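You operate a simulated robot arm through the tools that you are given. There is no shell and no other tool. Be economical: measure what you need, move in short steps, check, and stop when the job is done.

You run a simulated robot arm. Do the job below in one go: nothing can be reset, and whatever is moved stays where it is left.

JOB
Share out the tea sachets on the dining table top. At the end: the yellow soap bar stands where the yellow scrubbing pad stood; the yellow scrubbing pad is on the blue coaster; the lemon tea sachet from the dining table top is on top of the tin (marked "PEAS") on the dining table top; the fennel tea sachet from the dining table top is on the white plate on the dining table top; whatever was shut is shut again. Leave all else as you found it, and nothing knocked over.

Only the result counts: the job must be done as asked and must still hold three seconds after the hand-in. Knocking over, shifting, dropping, spilling or breaking anything else fails it.

ROBOT AND FRAMES
A 6-joint arm with a two-finger parallel gripper, fixed in place. Base frame: the origin is at the foot of the arm, x ahead of it, y to its left, z up; the work surface is at about z = 750. Readings come in mm, rad, newtons and seconds.
With the tool pointing down near the work surface it reaches from about 300 to 740 mm from the base axis. Its first joint turns from -1.152 to 1.152 rad. Payload 2.45 kg.
Tool frame: the origin (TCP) lies between the finger pads and is the grasp point; the fingertips stand 24 mm ahead of it; z points along the fingers, y is the line along which they close. Largest opening 68 mm; finger width 17, thickness 10; the body of the gripper, 40 by 70 mm, starts 41 mm behind the TCP.
Orientation is told as [roll, pitch, yaw] about the base's x, y, z axes, in that order, counted from this pose: with the fingers straight down and closing along the base's y, the tool's x points along the base's -x, its y along +y and its z along -z.

CONTROLS
- The arm moves only by the tool servo_tool. Its argument "targets" is a list of rows, each an object of numbers (a shift or turn left out is 0, a gripper value left out holds the last): "tx", "ty", "tz": the shift along the tool's x, y, z in units of 40 mm (1.0 is 40 mm); "ax", "ay", "az": the turn, a rotation vector about the tool's x, y, z in units of 5 degrees (1.0 is 5 degrees); "fingers": the closure, from 0 (fully open) to 1 (shut). In form: [{"tx": .., "ty": .., "tz": .., "ax": .., "ay": .., "az": .., "fingers": ..}, ...]. A call has 1 to 12 rows; each row shifts and turns the commanded pose from where the row before left it, along the tool's axes as they then stand. A call with a number of a shift or a turn outside -1 to 1 is refused whole. A row lasts 0.2 s, in which the tool goes at most 50 mm and 0.15 rad; a call with a longer step from one row to the next is refused whole, and so is a gripper value outside its range. A pose out of reach is approached as far as the arm can. The call stops where the force on the tool passes 40 N (or 10 N more than at its start, if that is more) or the arm is blocked; 0.2 s more then pass. The fingers move at their own pace (about 108 mm/s each) and stop on an object; they squeeze with about 21 N. The grip force told is the motor's: it shows also when the fingers shut on nothing. Time passes only in rows, and 0.2 s behind the last, so rows that do not move let the fingers close. The reply holds the time, the measured pose of the TCP, the force on the tool along the base axes, the opening and the grip force, in the units named above and with some noise.
- Cameras (640 x 400 px; columns grow to the right, rows downward): "scene" is fixed at [159.6, 422.2, 1440.5]; the picture's right is [-0.76, -0.65, 0.00], its down [-0.50, 0.59, -0.63] and it looks along [0.41, -0.48, -0.77] (base axes); focal length 351 px, centre (320, 200). "wrist" rides on the gripper at [84, 11, -75] in the tool frame; the picture's right is [-0.13, 0.99, 0.00], its down [-0.60, -0.08, -0.79] and it looks along [-0.79, -0.10, 0.61] (tool axes); focal length 251 px, centre (320, 200). There is no depth. A picture from a camera that has moved, and an enlarged one, comes with that camera's place and axes in the base frame and with its lens.
- camera(camera): a new picture of that camera. The clock stands still meanwhile.
- close_up(camera, box): a new picture of the part [left, top, right, bottom] of that camera's present view, enlarged. The clock stands still meanwhile.
- job_done(): hands the job in; it is judged then, once.

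Go step by step. Nothing tells you positions but the pictures and the camera data: compare them with the known pose of the tool, close in by small moves and look again before you grip or let go. The budget is 120 turns and 76 pictures, counting those below and the enlarged ones. Unless the task says otherwise, let go and move clear before handing in, and close with one line.

The tools are called after "Emit:" as name(argument=value, ...) on one line, values as JSON. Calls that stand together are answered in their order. servo_tool: Moves the arm, as the interface text tells. Its arguments: {"type":"object","properties":{"targets":{"type":"array"}},"required":["targets"]} The other tools are called the same way: camera (camera) takes a picture; close_up (camera, box) takes an enlarged picture of a part of a camera's view; job_done () hands the job in.

At the start:

```text
time_s: 0.0
eef_pos: [427.9, 12.5, 1066.5]
tcp_rot: [0.0, 0.0, 0.0]
contact_force: [0.2, -0.6, 0.9]
gripper_width: 68.0
finger_force: 0.1
```

scene: 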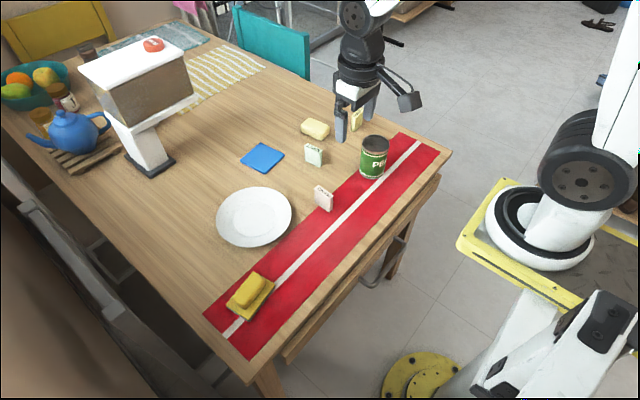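
wrist: 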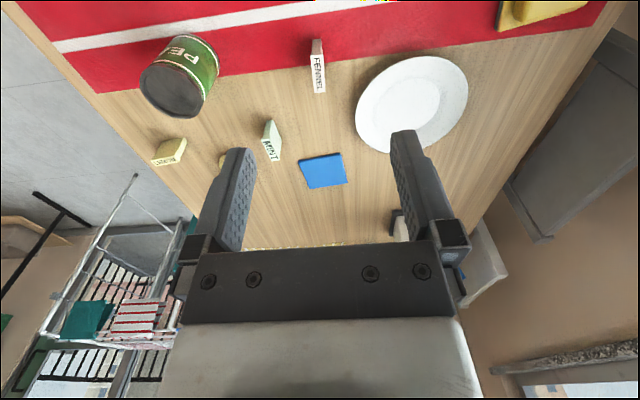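

I see the table with the sachets, tin, plate, coaster and yellow items. I'll take enlarged views to tell them apart.

Emit:
close_up(camera="scene", box=[230, 90, 430, 215])

Emit:
close_up(camera="scene", box=[190, 240, 310, 315])

Emit:
close_up(camera="wrist", box=[130, 0, 610, 300])

```text
3.20 times, centred on (330, 152) of scene
camera zoom: at [159.6, 422.2, 1440.5], right [-0.76, -0.65, 0.0], down [-0.5, 0.59, -0.63], along [0.41, -0.48, -0.77], focal length 1122 px, centre (288, 352)
```

zoom: 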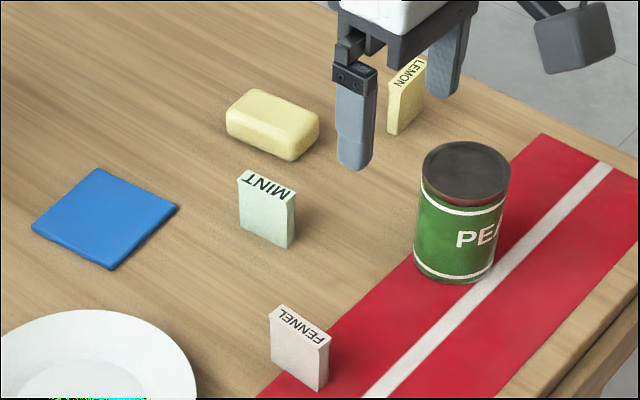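

```text
5.33 times, centred on (250, 278) of scene
camera zoom: at [159.6, 422.2, 1440.5], right [-0.76, -0.65, 0.0], down [-0.5, 0.59, -0.63], along [0.41, -0.48, -0.77], focal length 1870 px, centre (693, -213)
```

zoom: 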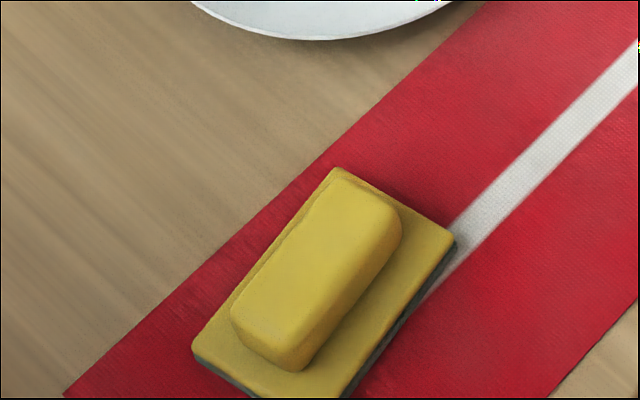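

```text
1.33 times, centred on (370, 150) of wrist
camera zoom: at [342.7, 23.1, 1142.3], right [0.13, 0.99, 0.0], down [0.6, -0.08, 0.79], along [0.79, -0.1, -0.61], focal length 335 px, centre (253, 267)
```

zoom: 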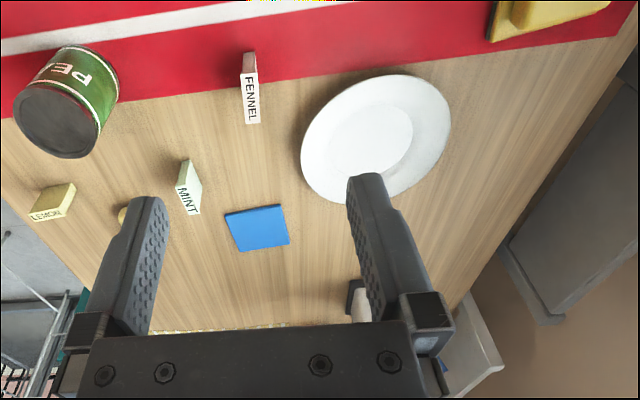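

The deep-yellow bar on the pad at about (464, 284) may be a separate object or part of the pad. I'll move above it for a close look with the wrist camera.

Emit:
servo_tool(targets=[{"ty": 0.97, "tx": -0.1, "tz": 0.39}, {"ty": 0.97, "tx": -0.1, "tz": 0.39}, {"ty": 0.97, "tx": -0.1, "tz": 0.39}, {"ty": 0.97, "tx": -0.1, "tz": 0.39}, {"ty": 0.97, "tx": -0.1, "tz": 0.39}, {"ty": 0.97, "tx": -0.1, "tz": 0.39}, {"ty": 0.97, "tx": -0.1, "tz": 0.39}, {}])

Emit:
camera(camera="wrist")

Emit:
close_up(camera="wrist", box=[240, 60, 400, 160])

```text
time_s: 1.8
eef_pos: [452.9, 286.1, 957.8]
tcp_rot: [0.0, 0.0, 0.0]
contact_force: [-0.2, -0.5, -0.3]
gripper_width: 68.2
finger_force: 0.1
```

```text
70 pictures are left
camera wrist: at [368.9, 295.8, 1032.8], right [0.13, 0.99, 0.0], down [0.6, -0.08, 0.79], along [0.79, -0.1, -0.61], focal length 251 px, centre (320, 200)
```

wrist: 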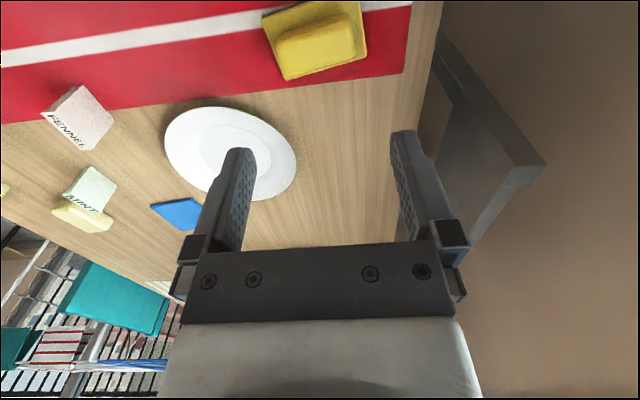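

```text
4.00 times, centred on (320, 110) of wrist
camera zoom: at [368.9, 295.8, 1032.8], right [0.13, 0.99, 0.0], down [0.6, -0.08, 0.79], along [0.79, -0.1, -0.61], focal length 1006 px, centre (320, 560)
```

zoom: 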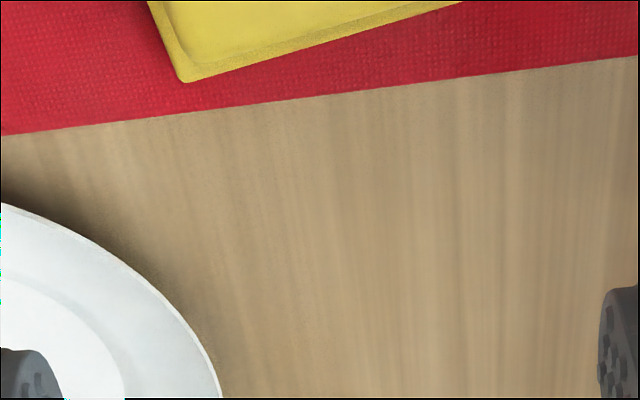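

Emit:
close_up(camera="wrist", box=[240, 0, 400, 100])

Emit:
close_up(camera="wrist", box=[30, 70, 190, 240])

Emit:
close_up(camera="scene", box=[290, 80, 430, 190])

```text
4.00 times, centred on (320, 50) of wrist
camera zoom: at [368.9, 295.8, 1032.8], right [0.13, 0.99, 0.0], down [0.6, -0.08, 0.79], along [0.79, -0.1, -0.61], focal length 1006 px, centre (320, 800)
```

zoom: 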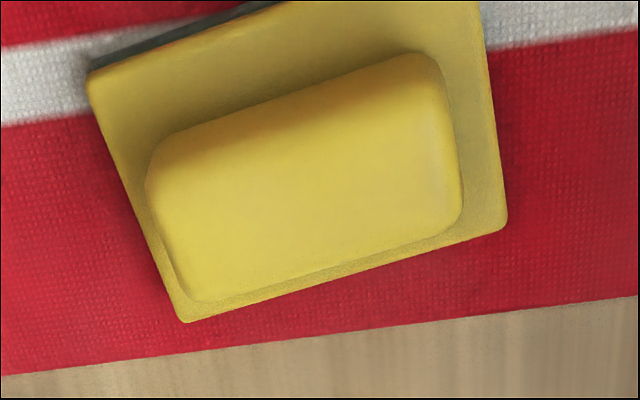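

```text
2.35 times, centred on (110, 155) of wrist
camera zoom: at [368.9, 295.8, 1032.8], right [0.13, 0.99, 0.0], down [0.6, -0.08, 0.79], along [0.79, -0.1, -0.61], focal length 592 px, centre (814, 306)
```

zoom: 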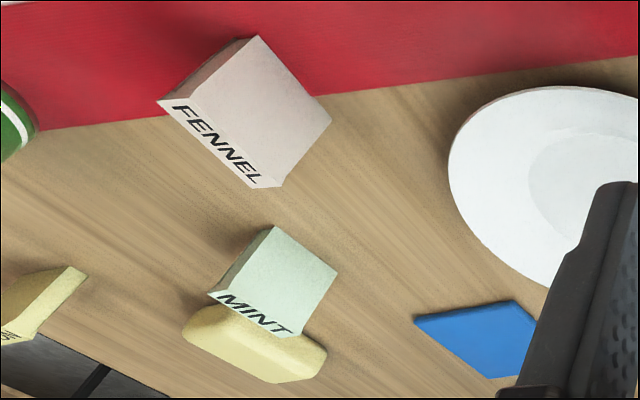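

```text
3.64 times, centred on (360, 135) of scene
camera zoom: at [159.5, 422.3, 1440.5], right [-0.76, -0.65, 0.0], down [-0.5, 0.59, -0.63], along [0.41, -0.48, -0.77], focal length 1275 px, centre (174, 436)
```

zoom: 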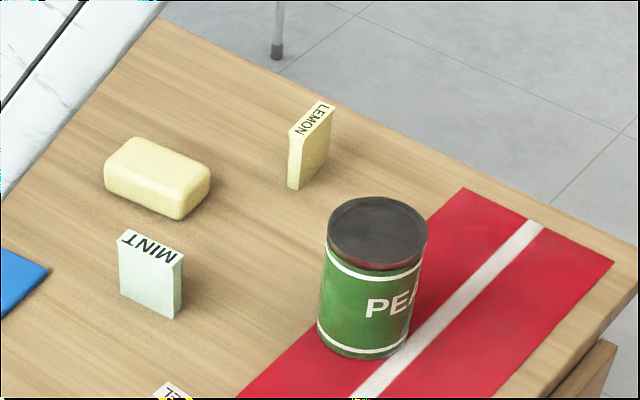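

The pad is about 85x57 mm, centred near (463, 282), with long axis about 10° off y. I'll turn the gripper to close across its short side, then look again.

Emit:
servo_tool(targets=[{"az": 1}, {"az": 1}, {"az": 1}, {"az": 1}, {"az": 1}, {"az": 1}, {"az": 1}, {"az": 1}, {"az": 1}, {"az": 1}, {"az": 1}, {"az": 1}])

Emit:
servo_tool(targets=[{"az": 1}, {"az": 1}, {"az": 1}, {"az": 1}, {"tx": -0.15, "ty": 0.2, "tz": 0.8}, {"tz": 0.8}, {"tz": 0.6}, {}])

Emit:
camera(camera="wrist")

```text
time_s: 4.4
eef_pos: [454.5, 284.6, 958.8]
tcp_rot: [0.001, 0.001, -1.049]
contact_force: [-0.1, -0.1, 0.6]
gripper_width: 67.8
finger_force: 0.0
```

```text
time_s: 6.2
eef_pos: [461.6, 279.7, 871.2]
tcp_rot: [-0.003, -0.002, -1.396]
contact_force: [0.3, -0.6, 0.6]
gripper_width: 68.2
finger_force: 0.2
```

```text
65 pictures are left
camera wrist: at [459.0, 364.4, 946.2], right [1.0, 0.04, 0.0], down [0.03, -0.61, 0.79], along [0.04, -0.79, -0.61], focal length 251 px, centre (320, 200)
```

wrist: 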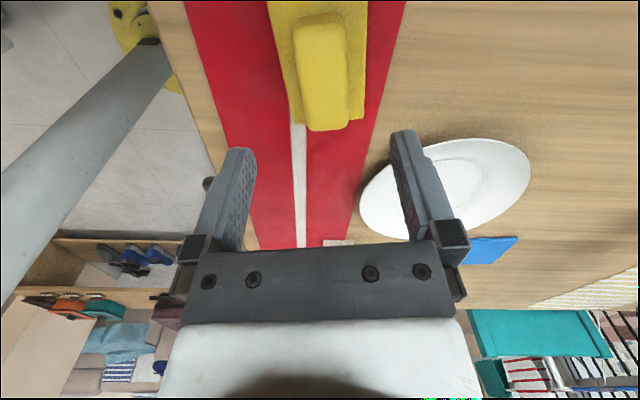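

I'm lowering to just above the bar to judge its height and alignment.

Emit:
servo_tool(targets=[{"tz": 0.75}, {"tz": 0.6}, {}])

Emit:
camera(camera="wrist")

Emit:
close_up(camera="scene", box=[190, 240, 310, 315])

```text
time_s: 7.0
eef_pos: [464.3, 281.6, 816.8]
tcp_rot: [0.001, 0.0, -1.397]
contact_force: [0.3, -0.3, -0.2]
gripper_width: 68.2
finger_force: 0.1
```

```text
64 pictures are left
camera wrist: at [460.5, 365.0, 892.0], right [1.0, 0.04, 0.0], down [0.03, -0.61, 0.79], along [0.04, -0.79, -0.61], focal length 251 px, centre (320, 200)
```

wrist: 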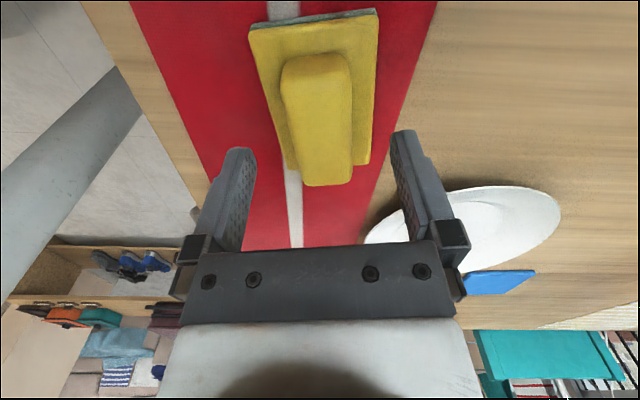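

```text
5.33 times, centred on (250, 278) of scene
camera zoom: at [159.6, 422.2, 1440.5], right [-0.76, -0.65, 0.0], down [-0.5, 0.59, -0.63], along [0.41, -0.48, -0.77], focal length 1870 px, centre (693, -213)
```

zoom: 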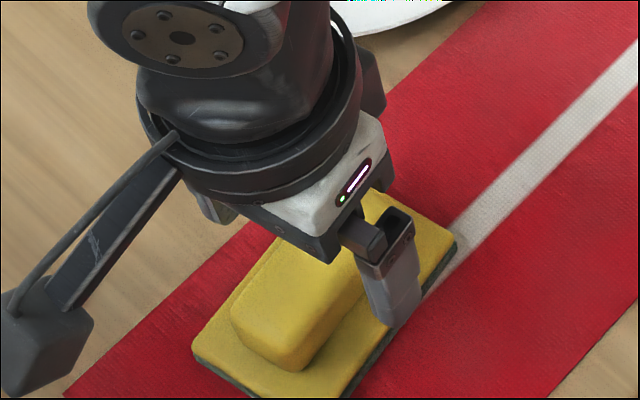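

The bar is between the fingers. I'll lower with the tips staying just above the pad and close gently.

Emit:
servo_tool(targets=[{"tz": 0.25}, {"tz": 0.2}, {}])

Emit:
close_up(camera="wrist", box=[180, 0, 460, 250])

Emit:
close_up(camera="scene", box=[190, 240, 310, 315])

```text
time_s: 7.8
eef_pos: [463.9, 280.8, 798.4]
tcp_rot: [-0.001, 0.0, -1.396]
contact_force: [0.1, -0.1, 0.4]
gripper_width: 67.8
finger_force: 0.2
```

```text
1.60 times, centred on (320, 125) of wrist
camera zoom: at [460.1, 365.1, 874.3], right [1.0, 0.05, 0.0], down [0.03, -0.61, 0.79], along [0.04, -0.79, -0.61], focal length 402 px, centre (320, 320)
```

zoom: 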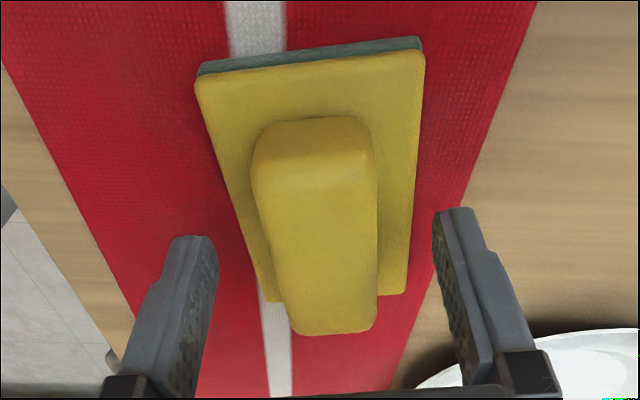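

```text
5.33 times, centred on (250, 278) of scene
camera zoom: at [159.6, 422.2, 1440.5], right [-0.76, -0.65, 0.0], down [-0.5, 0.59, -0.63], along [0.41, -0.48, -0.77], focal length 1870 px, centre (693, -213)
```

zoom: 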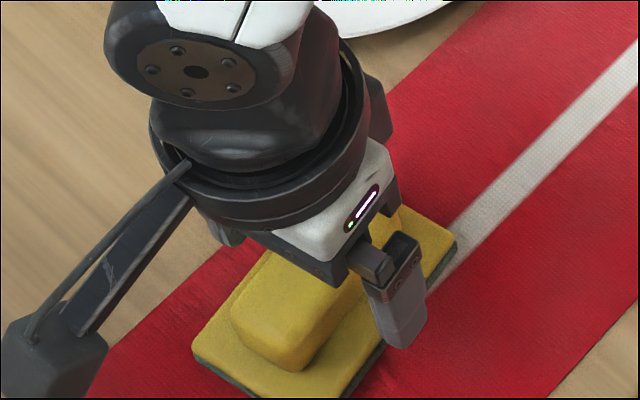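

The fingers straddle the bar, so I'll close here and check the width.

Emit:
servo_tool(targets=[{"tz": 0.07}, {"fingers": 0.5}, {"fingers": 0.7}, {"fingers": 0.8}, {}])

Emit:
close_up(camera="wrist", box=[180, 0, 460, 250])

```text
time_s: 9.0
eef_pos: [463.4, 280.6, 796.9]
tcp_rot: [0.0, -0.001, -1.396]
contact_force: [-0.1, 0.3, -0.2]
gripper_width: 31.2
finger_force: 21.2
```

```text
1.60 times, centred on (320, 125) of wrist
camera zoom: at [460.1, 364.7, 871.2], right [1.0, 0.04, 0.0], down [0.03, -0.61, 0.79], along [0.04, -0.79, -0.61], focal length 402 px, centre (320, 320)
```

zoom: 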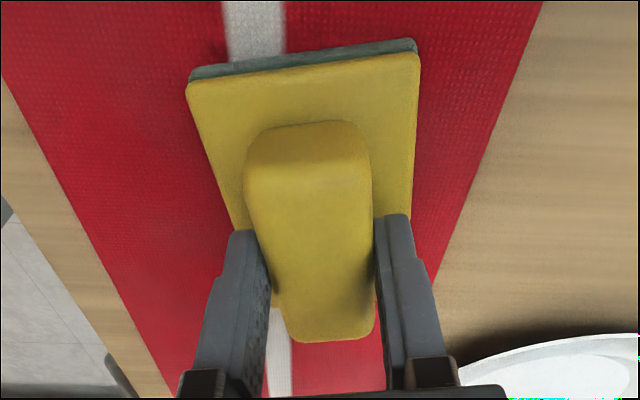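

It gripped something 31 mm wide. I'll lift it a little and see whether the pad comes with it.

Emit:
servo_tool(targets=[{"fingers": 1}, {"tz": -0.4}, {"tz": -0.6}, {}])

Emit:
close_up(camera="wrist", box=[180, 0, 460, 250])

Emit:
close_up(camera="scene", box=[190, 240, 310, 315])

```text
time_s: 10.0
eef_pos: [463.6, 279.0, 835.1]
tcp_rot: [0.001, 0.002, -1.396]
contact_force: [-0.1, -0.3, -0.1]
gripper_width: 31.9
finger_force: 21.4
```

```text
1.60 times, centred on (320, 125) of wrist
camera zoom: at [459.7, 363.0, 911.0], right [1.0, 0.04, 0.0], down [0.03, -0.61, 0.79], along [0.04, -0.79, -0.61], focal length 402 px, centre (320, 320)
```

zoom: 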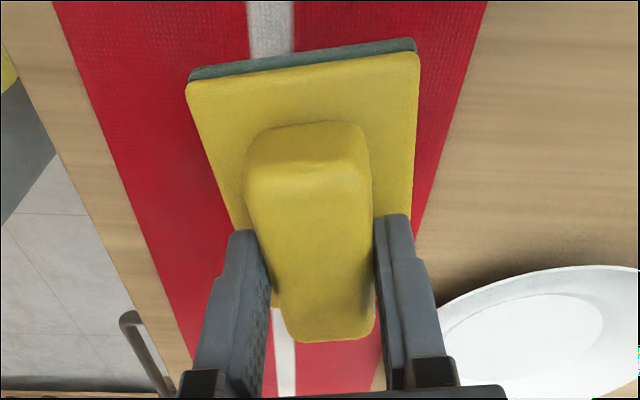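

```text
5.33 times, centred on (250, 278) of scene
camera zoom: at [159.6, 422.2, 1440.5], right [-0.76, -0.65, 0.0], down [-0.5, 0.59, -0.63], along [0.41, -0.48, -0.77], focal length 1870 px, centre (693, -213)
```

zoom: 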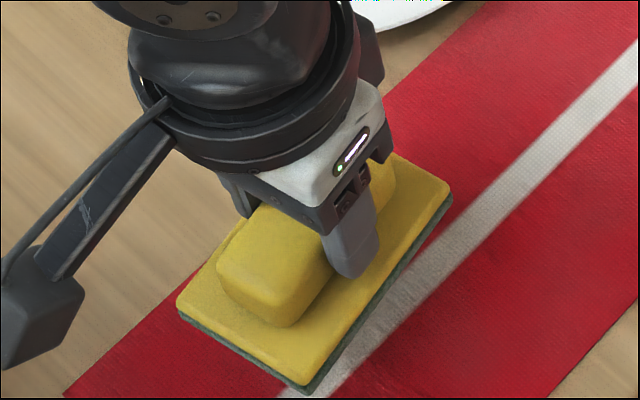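

The "bar" is the pad's own handle and everything lifts as one piece, so the pale bar at about (708, -198) is the soap. Next I carry the pad towards the coaster at about (745, -17).

Emit:
servo_tool(targets=[{"tz": -0.8}, {"tz": -0.6, "tx": -0.85, "ty": 0.545}, {"tx": -0.85, "ty": 0.545}, {"tx": -0.85, "ty": 0.545}, {"tx": -0.85, "ty": 0.545}, {"tx": -0.85, "ty": 0.545}, {"tx": -0.85, "ty": 0.545}, {"tx": -0.85, "ty": 0.545}, {"tx": -0.85, "ty": 0.545}, {"tx": -0.85, "ty": 0.545}, {"tx": -0.85, "ty": 0.5}, {}])

Emit:
camera(camera="wrist")

Emit:
camera(camera="scene")

```text
time_s: 12.6
eef_pos: [733.4, -17.1, 892.3]
tcp_rot: [0.001, -0.002, -1.396]
contact_force: [-0.2, 0.4, -0.7]
gripper_width: 31.5
finger_force: 20.7
```

```text
57 pictures are left
camera wrist: at [729.8, 67.4, 966.6], right [1.0, 0.05, 0.0], down [0.03, -0.61, 0.79], along [0.04, -0.79, -0.61], focal length 251 px, centre (320, 200)
```

wrist: 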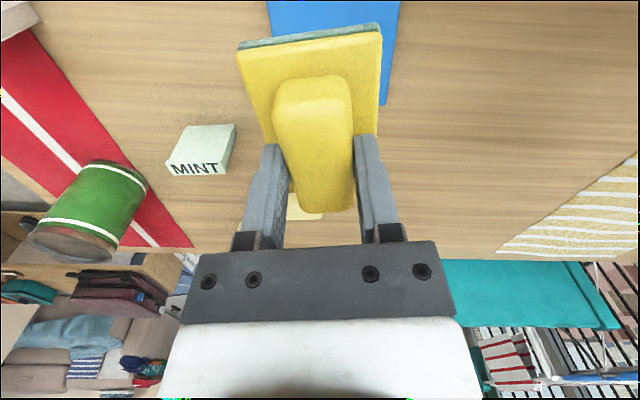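

```text
56 pictures are left
```

scene: 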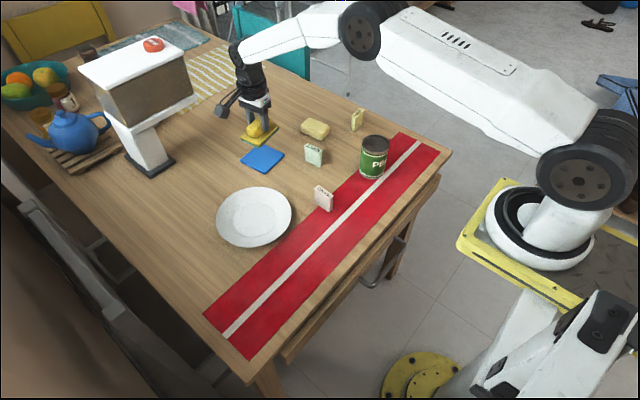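

The wrist view confirms the coaster centre near (747, -16). I'm descending with the pad and nudging outward.

Emit:
servo_tool(targets=[{"tz": 0.8, "tx": -0.03, "ty": 0.2}, {"tz": 0.6, "ty": 0.1}, {"tz": 0.3}, {}])

Emit:
camera(camera="wrist")

Emit:
close_up(camera="scene", box=[200, 80, 340, 190])

```text
time_s: 13.6
eef_pos: [747.9, -17.3, 823.5]
tcp_rot: [0.001, 0.0, -1.398]
contact_force: [-1.1, 0.0, -0.3]
gripper_width: 31.4
finger_force: 21.4
```

```text
55 pictures are left
camera wrist: at [743.1, 68.7, 898.3], right [1.0, 0.04, 0.0], down [0.03, -0.61, 0.79], along [0.04, -0.79, -0.61], focal length 251 px, centre (320, 200)
```

wrist: 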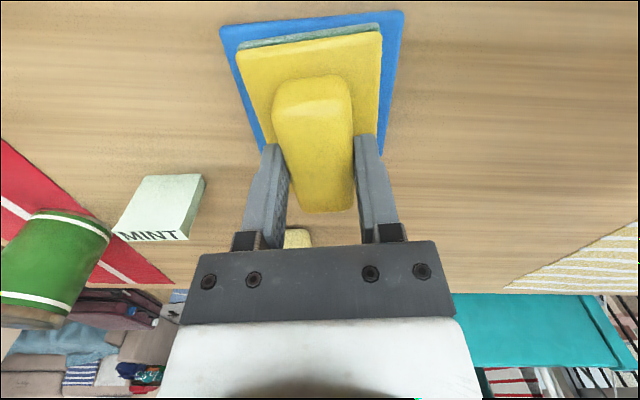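

```text
3.64 times, centred on (270, 135) of scene
camera zoom: at [159.6, 422.2, 1440.5], right [-0.76, -0.65, 0.0], down [-0.5, 0.59, -0.63], along [0.41, -0.48, -0.77], focal length 1275 px, centre (502, 436)
```

zoom: 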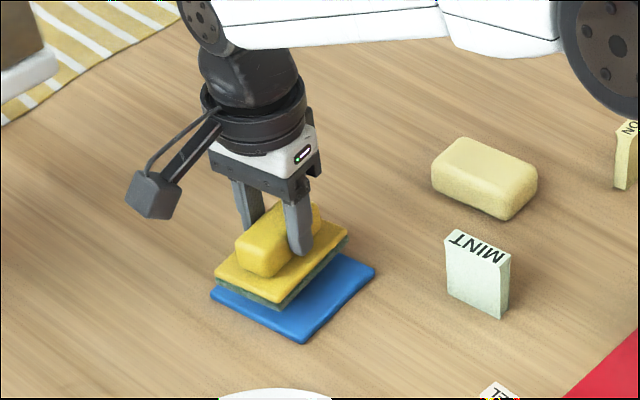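

Reach is fine and the pad is centred over the coaster. I'm lowering slowly to contact.

Emit:
servo_tool(targets=[{"tz": 0.25}, {"tz": 0.1}, {"tz": 0.05}, {}])

Emit:
close_up(camera="scene", box=[230, 110, 310, 180])

```text
time_s: 14.6
eef_pos: [748.1, -16.1, 807.8]
tcp_rot: [0.0, 0.001, -1.396]
contact_force: [-0.3, -0.3, 0.0]
gripper_width: 31.4
finger_force: 21.0
```

```text
5.71 times, centred on (270, 145) of scene
camera zoom: at [159.6, 422.2, 1440.5], right [-0.76, -0.65, 0.0], down [-0.5, 0.59, -0.63], along [0.41, -0.48, -0.77], focal length 2004 px, centre (606, 514)
```

zoom: 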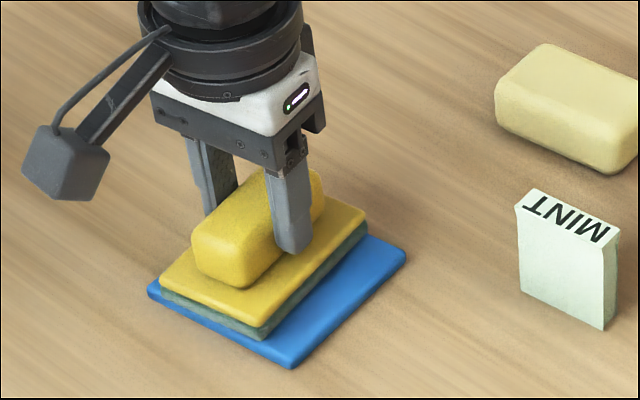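

Emit:
servo_tool(targets=[{"tz": 0.05}, {"tz": 0.05}, {}])

```text
time_s: 15.4
eef_pos: [747.9, -15.2, 804.3]
tcp_rot: [-0.001, 0.0, -1.397]
contact_force: [-0.5, 1.0, 2.7]
gripper_width: 31.4
finger_force: 21.5
```

A faint contact shows at z ≈ 804, so I'll take one more small step.

Emit:
servo_tool(targets=[{"tz": 0.04}, {}, {}])

```text
time_s: 16.2
eef_pos: [747.1, -16.9, 803.6]
tcp_rot: [0.004, -0.001, -1.396]
contact_force: [-1.6, 1.3, 14.6]
gripper_width: 31.6
finger_force: 20.5
```

It is seated. I'll release and rise clear.

Emit:
servo_tool(targets=[{"tz": -0.03}, {"fingers": 0.3}, {"fingers": 0}, {"tz": -0.5}, {"tz": -1}, {"tz": -1}, {}])

Emit:
camera(camera="wrist")

Emit:
camera(camera="scene")

```text
time_s: 17.8
eef_pos: [746.7, -17.4, 902.8]
tcp_rot: [-0.001, 0.001, -1.395]
contact_force: [-0.5, -0.2, 0.7]
gripper_width: 68.1
finger_force: 0.0
```

```text
52 pictures are left
camera wrist: at [743.1, 67.3, 977.6], right [1.0, 0.04, 0.0], down [0.03, -0.61, 0.79], along [0.04, -0.79, -0.61], focal length 251 px, centre (320, 200)
```

wrist: 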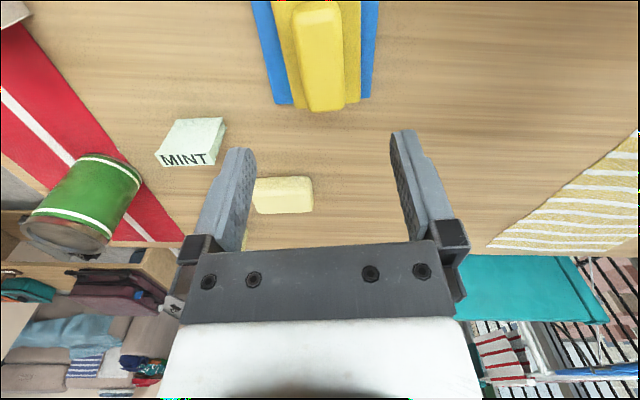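

```text
51 pictures are left
```

scene: 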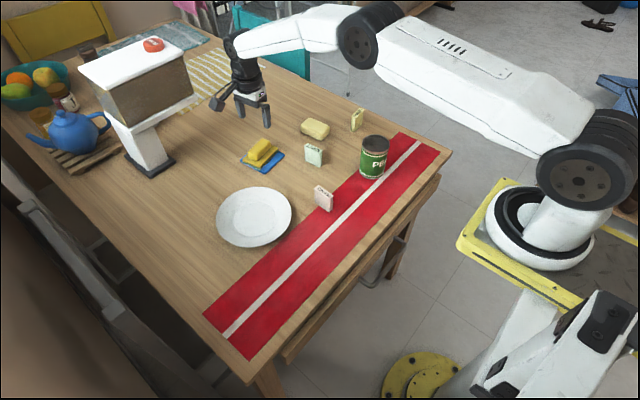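

The pad is on the coaster. Next I move towards the soap at about (707, -195) for a closer view.

Emit:
servo_tool(targets=[{"tx": -0.8, "ty": -0.4}, {"tx": -0.8, "ty": -0.4}, {"tx": -0.8, "ty": -0.4}, {"tx": -0.7, "ty": -0.36}, {}])

Emit:
camera(camera="wrist")

Emit:
close_up(camera="wrist", box=[240, 50, 400, 150])

```text
time_s: 19.0
eef_pos: [707.5, -149.0, 902.6]
tcp_rot: [0.0, -0.001, -1.395]
contact_force: [-0.1, -0.2, -0.1]
gripper_width: 68.1
finger_force: 0.1
```

```text
50 pictures are left
camera wrist: at [703.8, -65.0, 978.1], right [1.0, 0.05, 0.0], down [0.03, -0.61, 0.79], along [0.04, -0.79, -0.61], focal length 251 px, centre (320, 200)
```

wrist: 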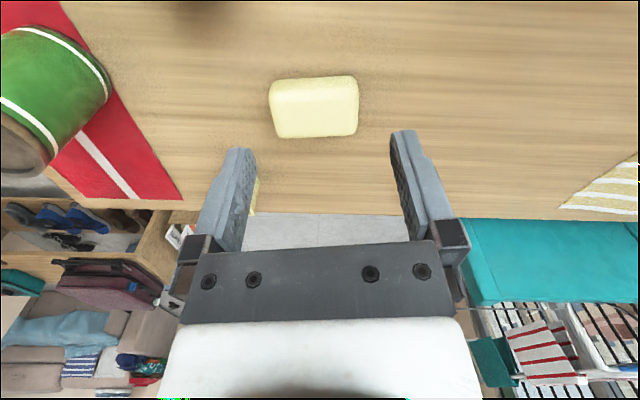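

```text
4.00 times, centred on (320, 100) of wrist
camera zoom: at [703.8, -65.0, 978.1], right [1.0, 0.05, 0.0], down [0.03, -0.61, 0.79], along [0.04, -0.79, -0.61], focal length 1006 px, centre (320, 600)
```

zoom: 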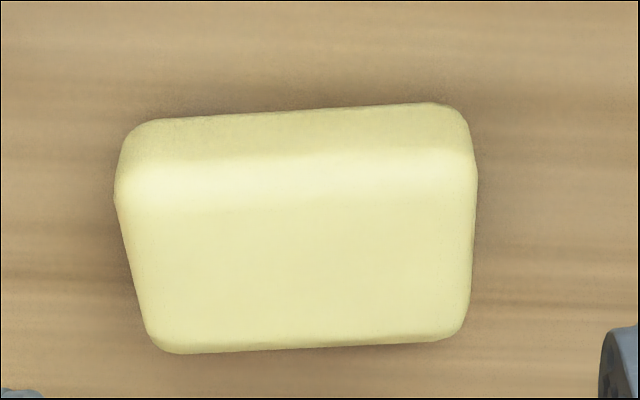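

The soap is about 80x45 mm at (705, -198) with its long axis about 6° off x. I'll turn to yaw +6° so the fingers close across its narrow side.

Emit:
servo_tool(targets=[{"az": -1}, {"az": -1}, {"az": -1}, {"az": -1}, {"az": -1}, {"az": -1}, {"az": -1}, {"az": -1}, {"az": -1}, {"az": -1}, {"az": -1}, {"az": -1}])

Emit:
servo_tool(targets=[{"az": -1}, {"az": -1}, {"az": -1}, {"az": -1}, {"az": -1}, {"az": -0.2}, {"ty": -0.7}, {"ty": -0.5, "tz": 0.5}, {"tz": 0.8}, {}])

Emit:
camera(camera="wrist")

```text
time_s: 21.6
eef_pos: [706.7, -149.2, 903.5]
tcp_rot: [0.002, -0.002, -0.348]
contact_force: [0.1, -0.4, 0.7]
gripper_width: 68.2
finger_force: 0.2
```

```text
time_s: 23.8
eef_pos: [714.0, -197.6, 850.8]
tcp_rot: [-0.001, 0.0, 0.106]
contact_force: [0.2, 0.0, 0.2]
gripper_width: 68.0
finger_force: 0.1
```

```text
48 pictures are left
camera wrist: at [628.9, -195.9, 925.5], right [0.02, 1.0, 0.0], down [0.61, -0.01, 0.79], along [0.79, -0.02, -0.61], focal length 251 px, centre (320, 200)
```

wrist: 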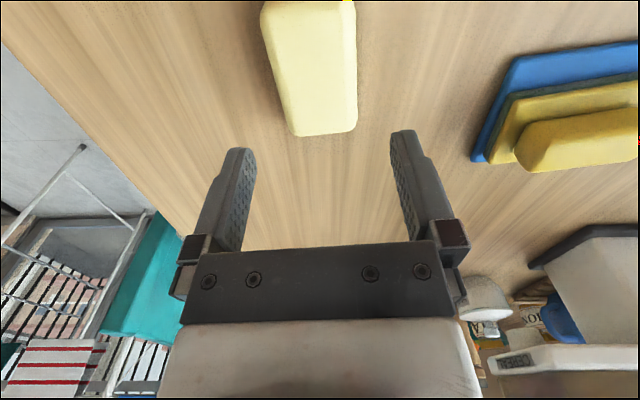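

The soap is centred between the fingers. I'll shift slightly back and descend in steps.

Emit:
servo_tool(targets=[{"tx": 0.2, "tz": 0.6}, {"tz": 0.6}, {}])

Emit:
camera(camera="wrist")

Emit:
close_up(camera="scene", box=[270, 80, 390, 180])

```text
time_s: 24.6
eef_pos: [704.6, -199.4, 801.4]
tcp_rot: [-0.001, 0.0, 0.105]
contact_force: [0.2, -0.2, -0.1]
gripper_width: 67.9
finger_force: 0.1
```

```text
47 pictures are left
camera wrist: at [621.1, -197.5, 876.5], right [0.02, 1.0, 0.0], down [0.61, -0.02, 0.79], along [0.79, -0.02, -0.61], focal length 251 px, centre (320, 200)
```

wrist: 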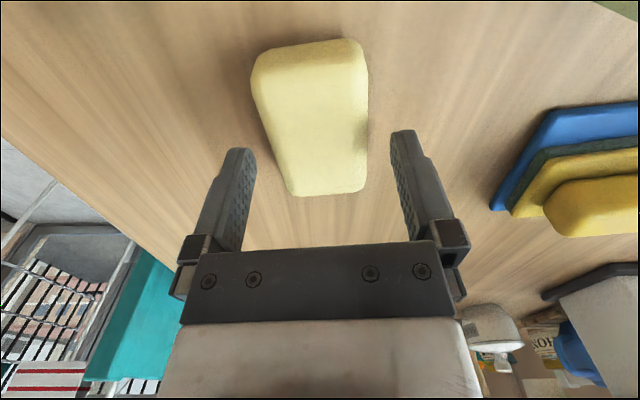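

```text
4.00 times, centred on (330, 130) of scene
camera zoom: at [159.6, 422.2, 1440.5], right [-0.76, -0.65, 0.0], down [-0.5, 0.59, -0.63], along [0.41, -0.48, -0.77], focal length 1402 px, centre (280, 480)
```

zoom: 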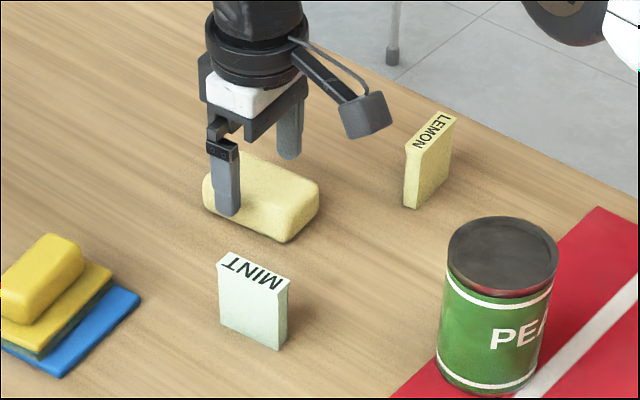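

Alignment is good, so I'm descending and gripping the soap.

Emit:
servo_tool(targets=[{"tz": 0.3}, {"tz": 0.2}, {"fingers": 0.3}, {"fingers": 0.6}, {"fingers": 1}, {}])

```text
time_s: 26.0
eef_pos: [705.1, -199.4, 783.0]
tcp_rot: [0.0, 0.0, 0.105]
contact_force: [0.2, -0.4, 2.5]
gripper_width: 49.7
finger_force: 21.1
```

The soap is gripped at 50 mm. I'll lift it and carry it to where the pad stood.

Emit:
servo_tool(targets=[{"tz": -0.5}, {"tz": -1}, {"tz": -1}, {"tx": 0.364, "ty": 0.97}, {"tx": 0.364, "ty": 0.97}, {"tx": 0.364, "ty": 0.97}, {"tx": 0.364, "ty": 0.97}, {"tx": 0.364, "ty": 0.97}, {"tx": 0.364, "ty": 0.97}, {"tx": 0.364, "ty": 0.97}, {"tx": 0.364, "ty": 0.97}, {"tx": 0.364, "ty": 0.97}])

Emit:
servo_tool(targets=[{"tx": 0.364, "ty": 0.97}, {"tx": 0.364, "ty": 0.97}, {"tx": 0.364, "ty": 0.97}, {"tx": 0.364, "ty": 0.97}, {"az": 1}, {"az": 1}, {"az": 1}, {"az": 1}, {"az": 1}, {"az": 1}, {"az": 1}, {"az": 1}])

Emit:
servo_tool(targets=[{"az": 1}, {"az": 1}, {"az": 1}, {"az": 1}, {"az": 1}, {"az": 1}, {"az": 1}, {"az": 1}, {"az": 1}, {"az": 0.2}, {}])

Emit:
camera(camera="scene")

```text
time_s: 28.6
eef_pos: [537.1, 135.3, 883.2]
tcp_rot: [0.0, 0.0, 0.104]
contact_force: [-0.6, -0.3, -1.5]
gripper_width: 49.8
finger_force: 20.3
```

```text
time_s: 31.2
eef_pos: [461.9, 283.6, 883.5]
tcp_rot: [-0.001, 0.0, -0.595]
contact_force: [0.0, 0.4, -0.6]
gripper_width: 49.8
finger_force: 20.5
```

```text
time_s: 33.6
eef_pos: [462.7, 283.4, 882.2]
tcp_rot: [-0.001, 0.001, -1.395]
contact_force: [-0.2, 0.4, -0.9]
gripper_width: 49.6
finger_force: 21.0
```

```text
45 pictures are left
```

scene: 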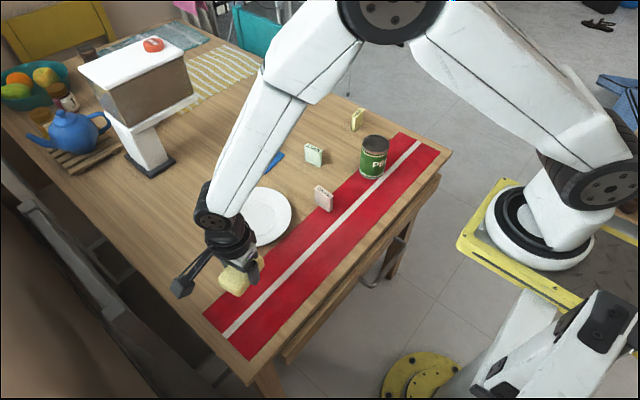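

The soap is over the pad's old spot. I'm lowering it slowly onto the mat.

Emit:
servo_tool(targets=[{"tz": 0.8}, {"tz": 0.8}, {"tz": 0.5}, {"tz": 0.15}, {"tz": 0.07}, {"tz": 0.04}, {}])

```text
time_s: 35.2
eef_pos: [463.2, 283.7, 788.3]
tcp_rot: [0.002, 0.001, -1.396]
contact_force: [0.4, 0.1, -1.7]
gripper_width: 49.9
finger_force: 21.3
```

Emit:
servo_tool(targets=[{"tz": 0.06, "tx": -0.03}, {"tz": 0.04}, {}])

```text
time_s: 36.0
eef_pos: [463.2, 281.7, 784.0]
tcp_rot: [-0.001, 0.0, -1.397]
contact_force: [0.6, 0.8, -1.4]
gripper_width: 49.6
finger_force: 21.0
```

Emit:
servo_tool(targets=[{"tz": 0.03}, {"tz": 0.02}, {}])

```text
time_s: 36.8
eef_pos: [463.7, 282.4, 782.8]
tcp_rot: [0.0, 0.0, -1.396]
contact_force: [0.5, 0.1, -0.9]
gripper_width: 49.6
finger_force: 21.4
```

Emit:
servo_tool(targets=[{"tz": 0.03}, {}])

Emit:
close_up(camera="scene", box=[190, 230, 310, 330])

```text
time_s: 37.4
eef_pos: [464.5, 283.0, 782.4]
tcp_rot: [0.0, 0.001, -1.397]
contact_force: [-2.1, 0.4, 4.6]
gripper_width: 49.6
finger_force: 21.1
```

```text
4.00 times, centred on (250, 280) of scene
camera zoom: at [159.5, 422.2, 1440.5], right [-0.76, -0.65, 0.0], down [-0.5, 0.59, -0.63], along [0.41, -0.48, -0.77], focal length 1402 px, centre (600, -120)
```

zoom: 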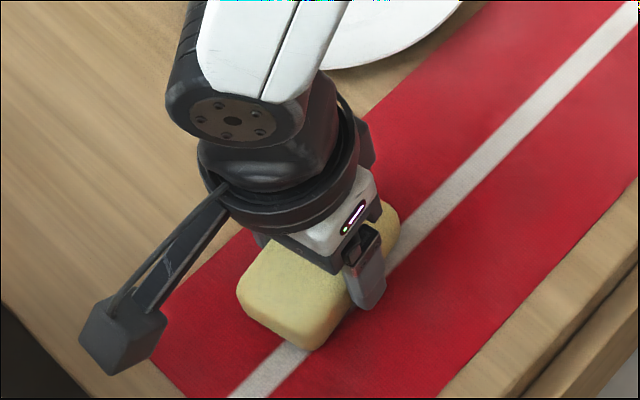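

The soap touches the mat. I'll release and rise.

Emit:
servo_tool(targets=[{"fingers": 0.25}, {"fingers": 0}, {"tz": -0.4}, {"tz": -1}, {"tz": -1}, {"tz": -0.5}, {}])

Emit:
close_up(camera="scene", box=[190, 230, 310, 330])

Emit:
camera(camera="wrist")

```text
time_s: 39.0
eef_pos: [464.1, 282.0, 897.6]
tcp_rot: [-0.001, -0.002, -1.396]
contact_force: [0.3, -0.4, -0.2]
gripper_width: 68.1
finger_force: 0.0
```

```text
4.00 times, centred on (250, 280) of scene
camera zoom: at [159.6, 422.2, 1440.5], right [-0.76, -0.65, 0.0], down [-0.5, 0.59, -0.63], along [0.41, -0.48, -0.77], focal length 1402 px, centre (600, -120)
```

zoom: 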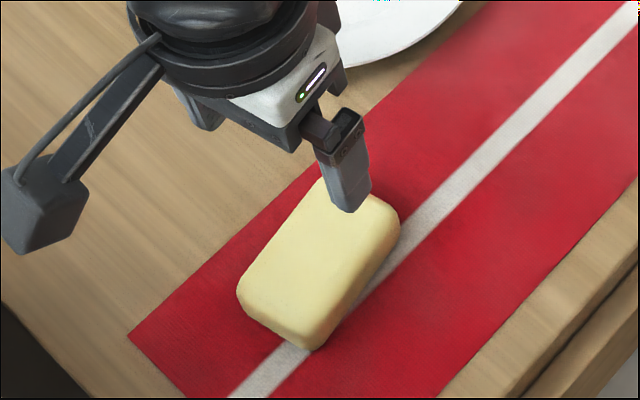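

```text
42 pictures are left
camera wrist: at [460.9, 367.1, 972.6], right [1.0, 0.04, 0.0], down [0.03, -0.61, 0.79], along [0.04, -0.79, -0.61], focal length 251 px, centre (320, 200)
```

wrist: 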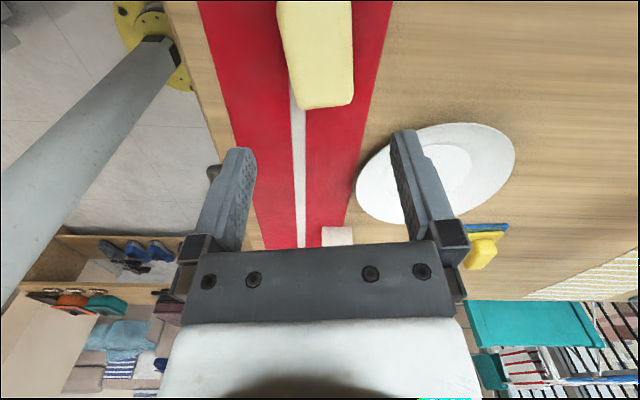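

The soap is in place. Next is the fennel sachet at about (507, 0), roughly 47 mm along x and 15 mm thick along y. I'll move over it and turn to yaw 0.

Emit:
servo_tool(targets=[{"tx": -0.89, "ty": -0.02}, {"tx": -0.89, "ty": -0.02}, {"tx": -0.89, "ty": -0.02}, {"tx": -0.89, "ty": -0.02}, {"tx": -0.89, "ty": -0.02}, {"tx": -0.89, "ty": -0.02}, {"tx": -0.89, "ty": -0.02}, {"tx": -0.89, "ty": -0.02}, {"az": -1}, {"az": -1}, {"az": -1}, {"az": -1}])

Emit:
servo_tool(targets=[{"az": -1}, {"az": -1}, {"az": -1}, {"az": -1}, {"az": -1}, {"az": -1}, {"az": -1}, {"az": -1}, {"az": -1}, {"az": -1}, {"az": -1}, {"az": -1}])

Emit:
camera(camera="wrist")

Emit:
close_up(camera="wrist", box=[250, 0, 410, 100])

```text
time_s: 41.6
eef_pos: [506.7, 1.6, 898.0]
tcp_rot: [-0.001, 0.001, -1.046]
contact_force: [0.1, 0.2, 0.0]
gripper_width: 67.9
finger_force: 0.1
```

```text
time_s: 44.2
eef_pos: [507.0, 0.5, 897.9]
tcp_rot: [-0.001, 0.0, 0.0]
contact_force: [0.4, 0.1, 0.1]
gripper_width: 68.1
finger_force: 0.1
```

```text
41 pictures are left
camera wrist: at [422.9, 11.0, 972.4], right [0.13, 0.99, 0.0], down [0.6, -0.08, 0.79], along [0.79, -0.1, -0.61], focal length 251 px, centre (320, 200)
```

wrist: 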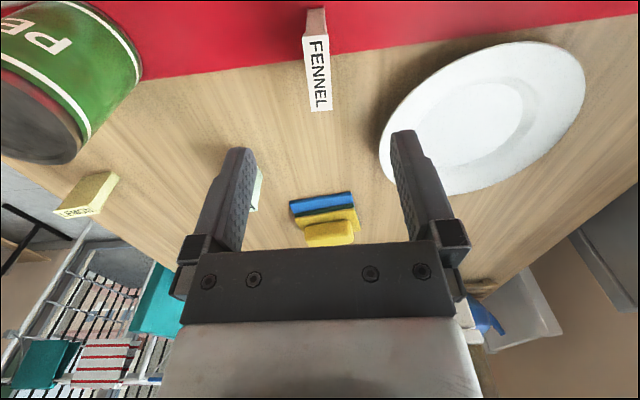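

```text
4.00 times, centred on (330, 50) of wrist
camera zoom: at [422.9, 11.0, 972.4], right [0.13, 0.99, 0.0], down [0.6, -0.08, 0.79], along [0.79, -0.1, -0.61], focal length 1006 px, centre (280, 800)
```

zoom: 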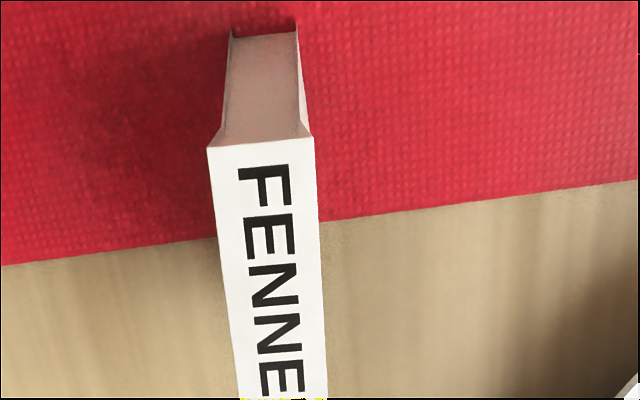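

The fennel sachet is at (509, 0), about 16 mm thick and aligned within 2°. I'm descending onto it.

Emit:
servo_tool(targets=[{"tx": -0.05, "az": 0.3}, {"tz": 0.9}, {"tz": 0.9}, {"tz": 0.6}, {}])

Emit:
camera(camera="wrist")

```text
time_s: 45.4
eef_pos: [508.6, -0.6, 802.1]
tcp_rot: [0.001, 0.0, -0.025]
contact_force: [-0.8, -0.2, 0.8]
gripper_width: 68.0
finger_force: 0.1
```

```text
39 pictures are left
camera wrist: at [425.4, 12.4, 876.4], right [0.16, 0.99, 0.0], down [0.6, -0.09, 0.79], along [0.78, -0.12, -0.61], focal length 251 px, centre (320, 200)
```

wrist: 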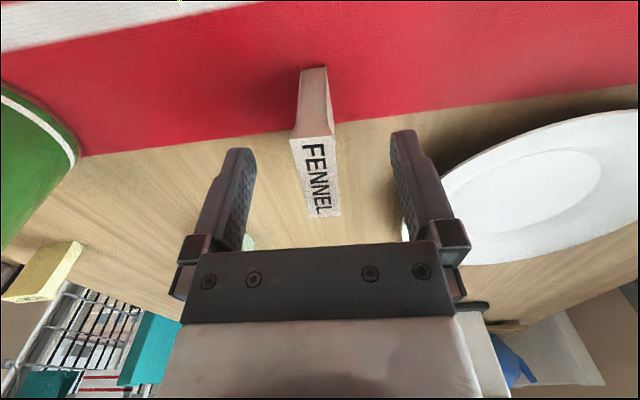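

Emit:
servo_tool(targets=[{"tz": 0.4}, {"fingers": 0.4}, {"fingers": 0.65}, {"fingers": 0.8}, {"fingers": 1}, {}])

Emit:
camera(camera="wrist")

```text
time_s: 46.8
eef_pos: [508.6, 0.1, 785.1]
tcp_rot: [0.0, 0.0, -0.027]
contact_force: [1.1, -0.1, -1.1]
gripper_width: 14.9
finger_force: 21.4
```

```text
38 pictures are left
camera wrist: at [425.7, 12.8, 860.2], right [0.16, 0.99, 0.0], down [0.6, -0.09, 0.79], along [0.78, -0.12, -0.61], focal length 251 px, centre (320, 200)
```

wrist: 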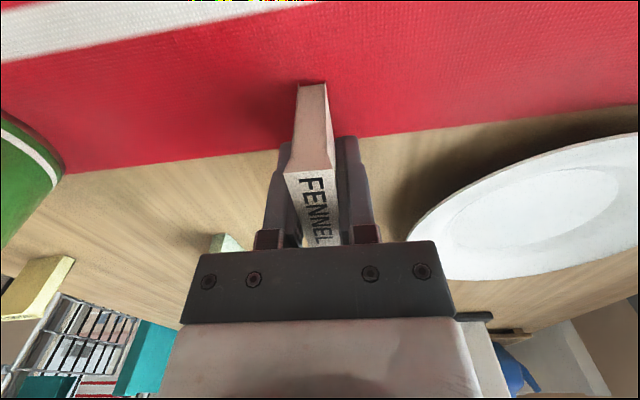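

Gripped. I'm lifting and carrying it towards the plate, then I'll verify the plate centre.

Emit:
servo_tool(targets=[{"tz": -0.5}, {"tz": -0.9}, {"tz": -0.6}, {"tx": -0.5, "ty": 0.85}, {"tx": -0.5, "ty": 0.85}, {"tx": -0.5, "ty": 0.85}, {"tx": -0.5, "ty": 0.85}, {}])

Emit:
camera(camera="wrist")

Emit:
close_up(camera="scene", box=[200, 150, 320, 260])

```text
time_s: 48.6
eef_pos: [592.5, 132.2, 864.5]
tcp_rot: [0.001, 0.0, -0.027]
contact_force: [0.4, -0.1, -0.9]
gripper_width: 15.1
finger_force: 21.0
```

```text
37 pictures are left
camera wrist: at [509.5, 145.3, 939.8], right [0.16, 0.99, 0.0], down [0.6, -0.09, 0.79], along [0.78, -0.12, -0.61], focal length 251 px, centre (320, 200)
```

wrist: 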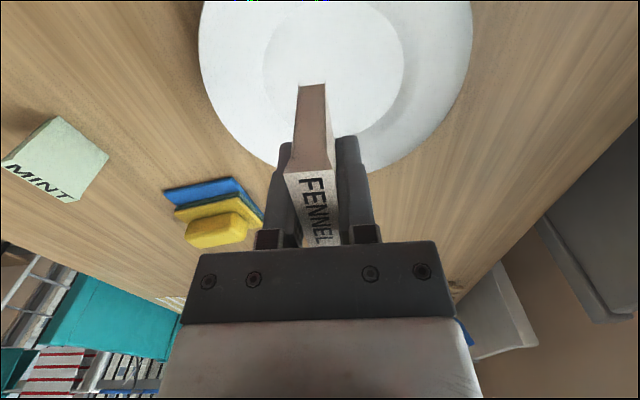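

```text
3.64 times, centred on (260, 205) of scene
camera zoom: at [159.6, 422.3, 1440.5], right [-0.76, -0.65, 0.0], down [-0.5, 0.59, -0.63], along [0.41, -0.48, -0.77], focal length 1275 px, centre (538, 182)
```

zoom: 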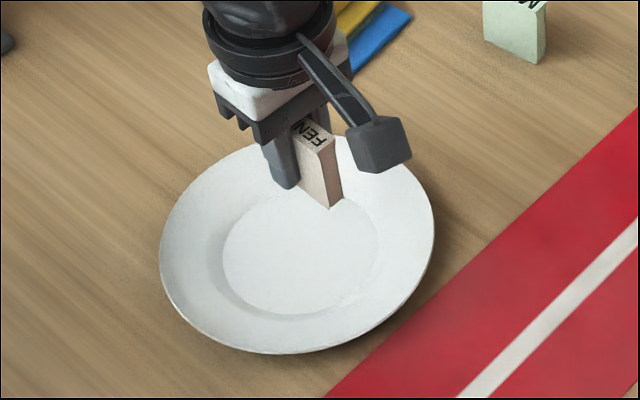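

Fitting the rim gives the plate centre as about (604, 143). I'll centre over it and lower.

Emit:
servo_tool(targets=[{"tx": -0.28, "ty": 0.28}, {"tz": 0.9}, {"tz": 0.6}, {}])

Emit:
close_up(camera="scene", box=[200, 150, 320, 260])

Emit:
camera(camera="wrist")

```text
time_s: 49.6
eef_pos: [604.3, 144.2, 803.2]
tcp_rot: [0.001, -0.001, -0.026]
contact_force: [-0.2, -0.1, -0.7]
gripper_width: 15.0
finger_force: 21.0
```

```text
3.64 times, centred on (260, 205) of scene
camera zoom: at [159.6, 422.2, 1440.5], right [-0.76, -0.65, 0.0], down [-0.5, 0.59, -0.63], along [0.41, -0.48, -0.77], focal length 1275 px, centre (538, 182)
```

zoom: 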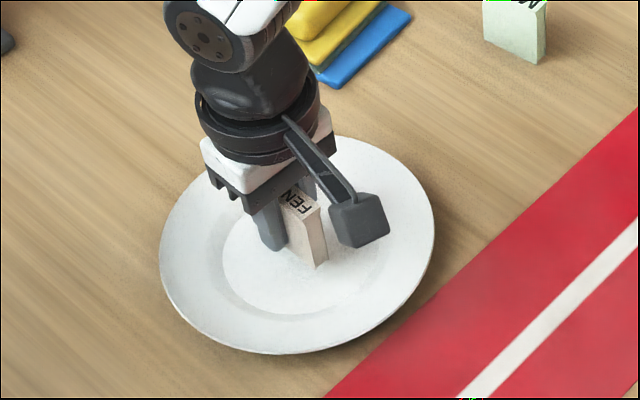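

```text
34 pictures are left
camera wrist: at [521.4, 157.1, 878.3], right [0.16, 0.99, 0.0], down [0.6, -0.09, 0.79], along [0.78, -0.12, -0.61], focal length 251 px, centre (320, 200)
```

wrist: 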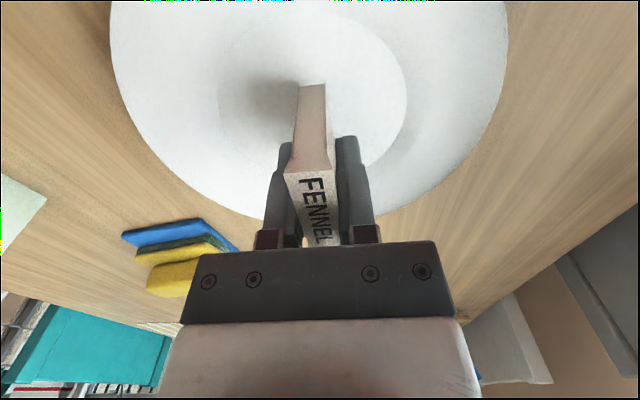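

Centred. I'm lowering slowly to contact.

Emit:
servo_tool(targets=[{"tz": 0.15}, {"tz": 0.06}, {"tz": 0.04}, {}])

```text
time_s: 50.6
eef_pos: [602.9, 145.0, 795.0]
tcp_rot: [-0.001, -0.001, -0.026]
contact_force: [0.4, -0.2, -0.7]
gripper_width: 14.9
finger_force: 20.6
```

Emit:
servo_tool(targets=[{"tz": 0.04}, {"tz": 0.04}, {"tz": 0.03}, {}])

```text
time_s: 51.6
eef_pos: [603.8, 143.5, 790.9]
tcp_rot: [-0.001, 0.0, -0.026]
contact_force: [-1.7, 0.4, 5.8]
gripper_width: 15.2
finger_force: 20.8
```

Contact. I'll release and rise straight up.

Emit:
servo_tool(targets=[{"tz": -0.01}, {"fingers": 0.7}, {"fingers": 0.4}, {"fingers": 0.2}, {"tz": -0.5}, {"tz": -1}, {"tz": -1}, {}])

Emit:
camera(camera="scene")

Emit:
close_up(camera="scene", box=[310, 90, 430, 190])

```text
time_s: 53.4
eef_pos: [603.0, 143.2, 891.3]
tcp_rot: [-0.001, 0.002, -0.027]
contact_force: [0.2, -0.4, 0.6]
gripper_width: 54.2
finger_force: 0.0
```

```text
33 pictures are left
```

scene: 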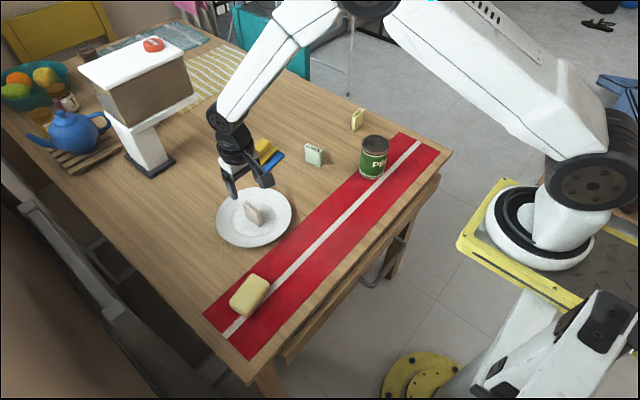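

```text
4.00 times, centred on (370, 140) of scene
camera zoom: at [159.6, 422.2, 1440.5], right [-0.76, -0.65, 0.0], down [-0.5, 0.59, -0.63], along [0.41, -0.48, -0.77], focal length 1402 px, centre (120, 440)
```

zoom: 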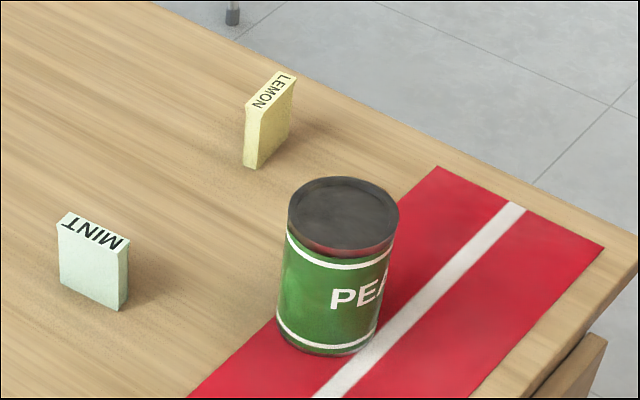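

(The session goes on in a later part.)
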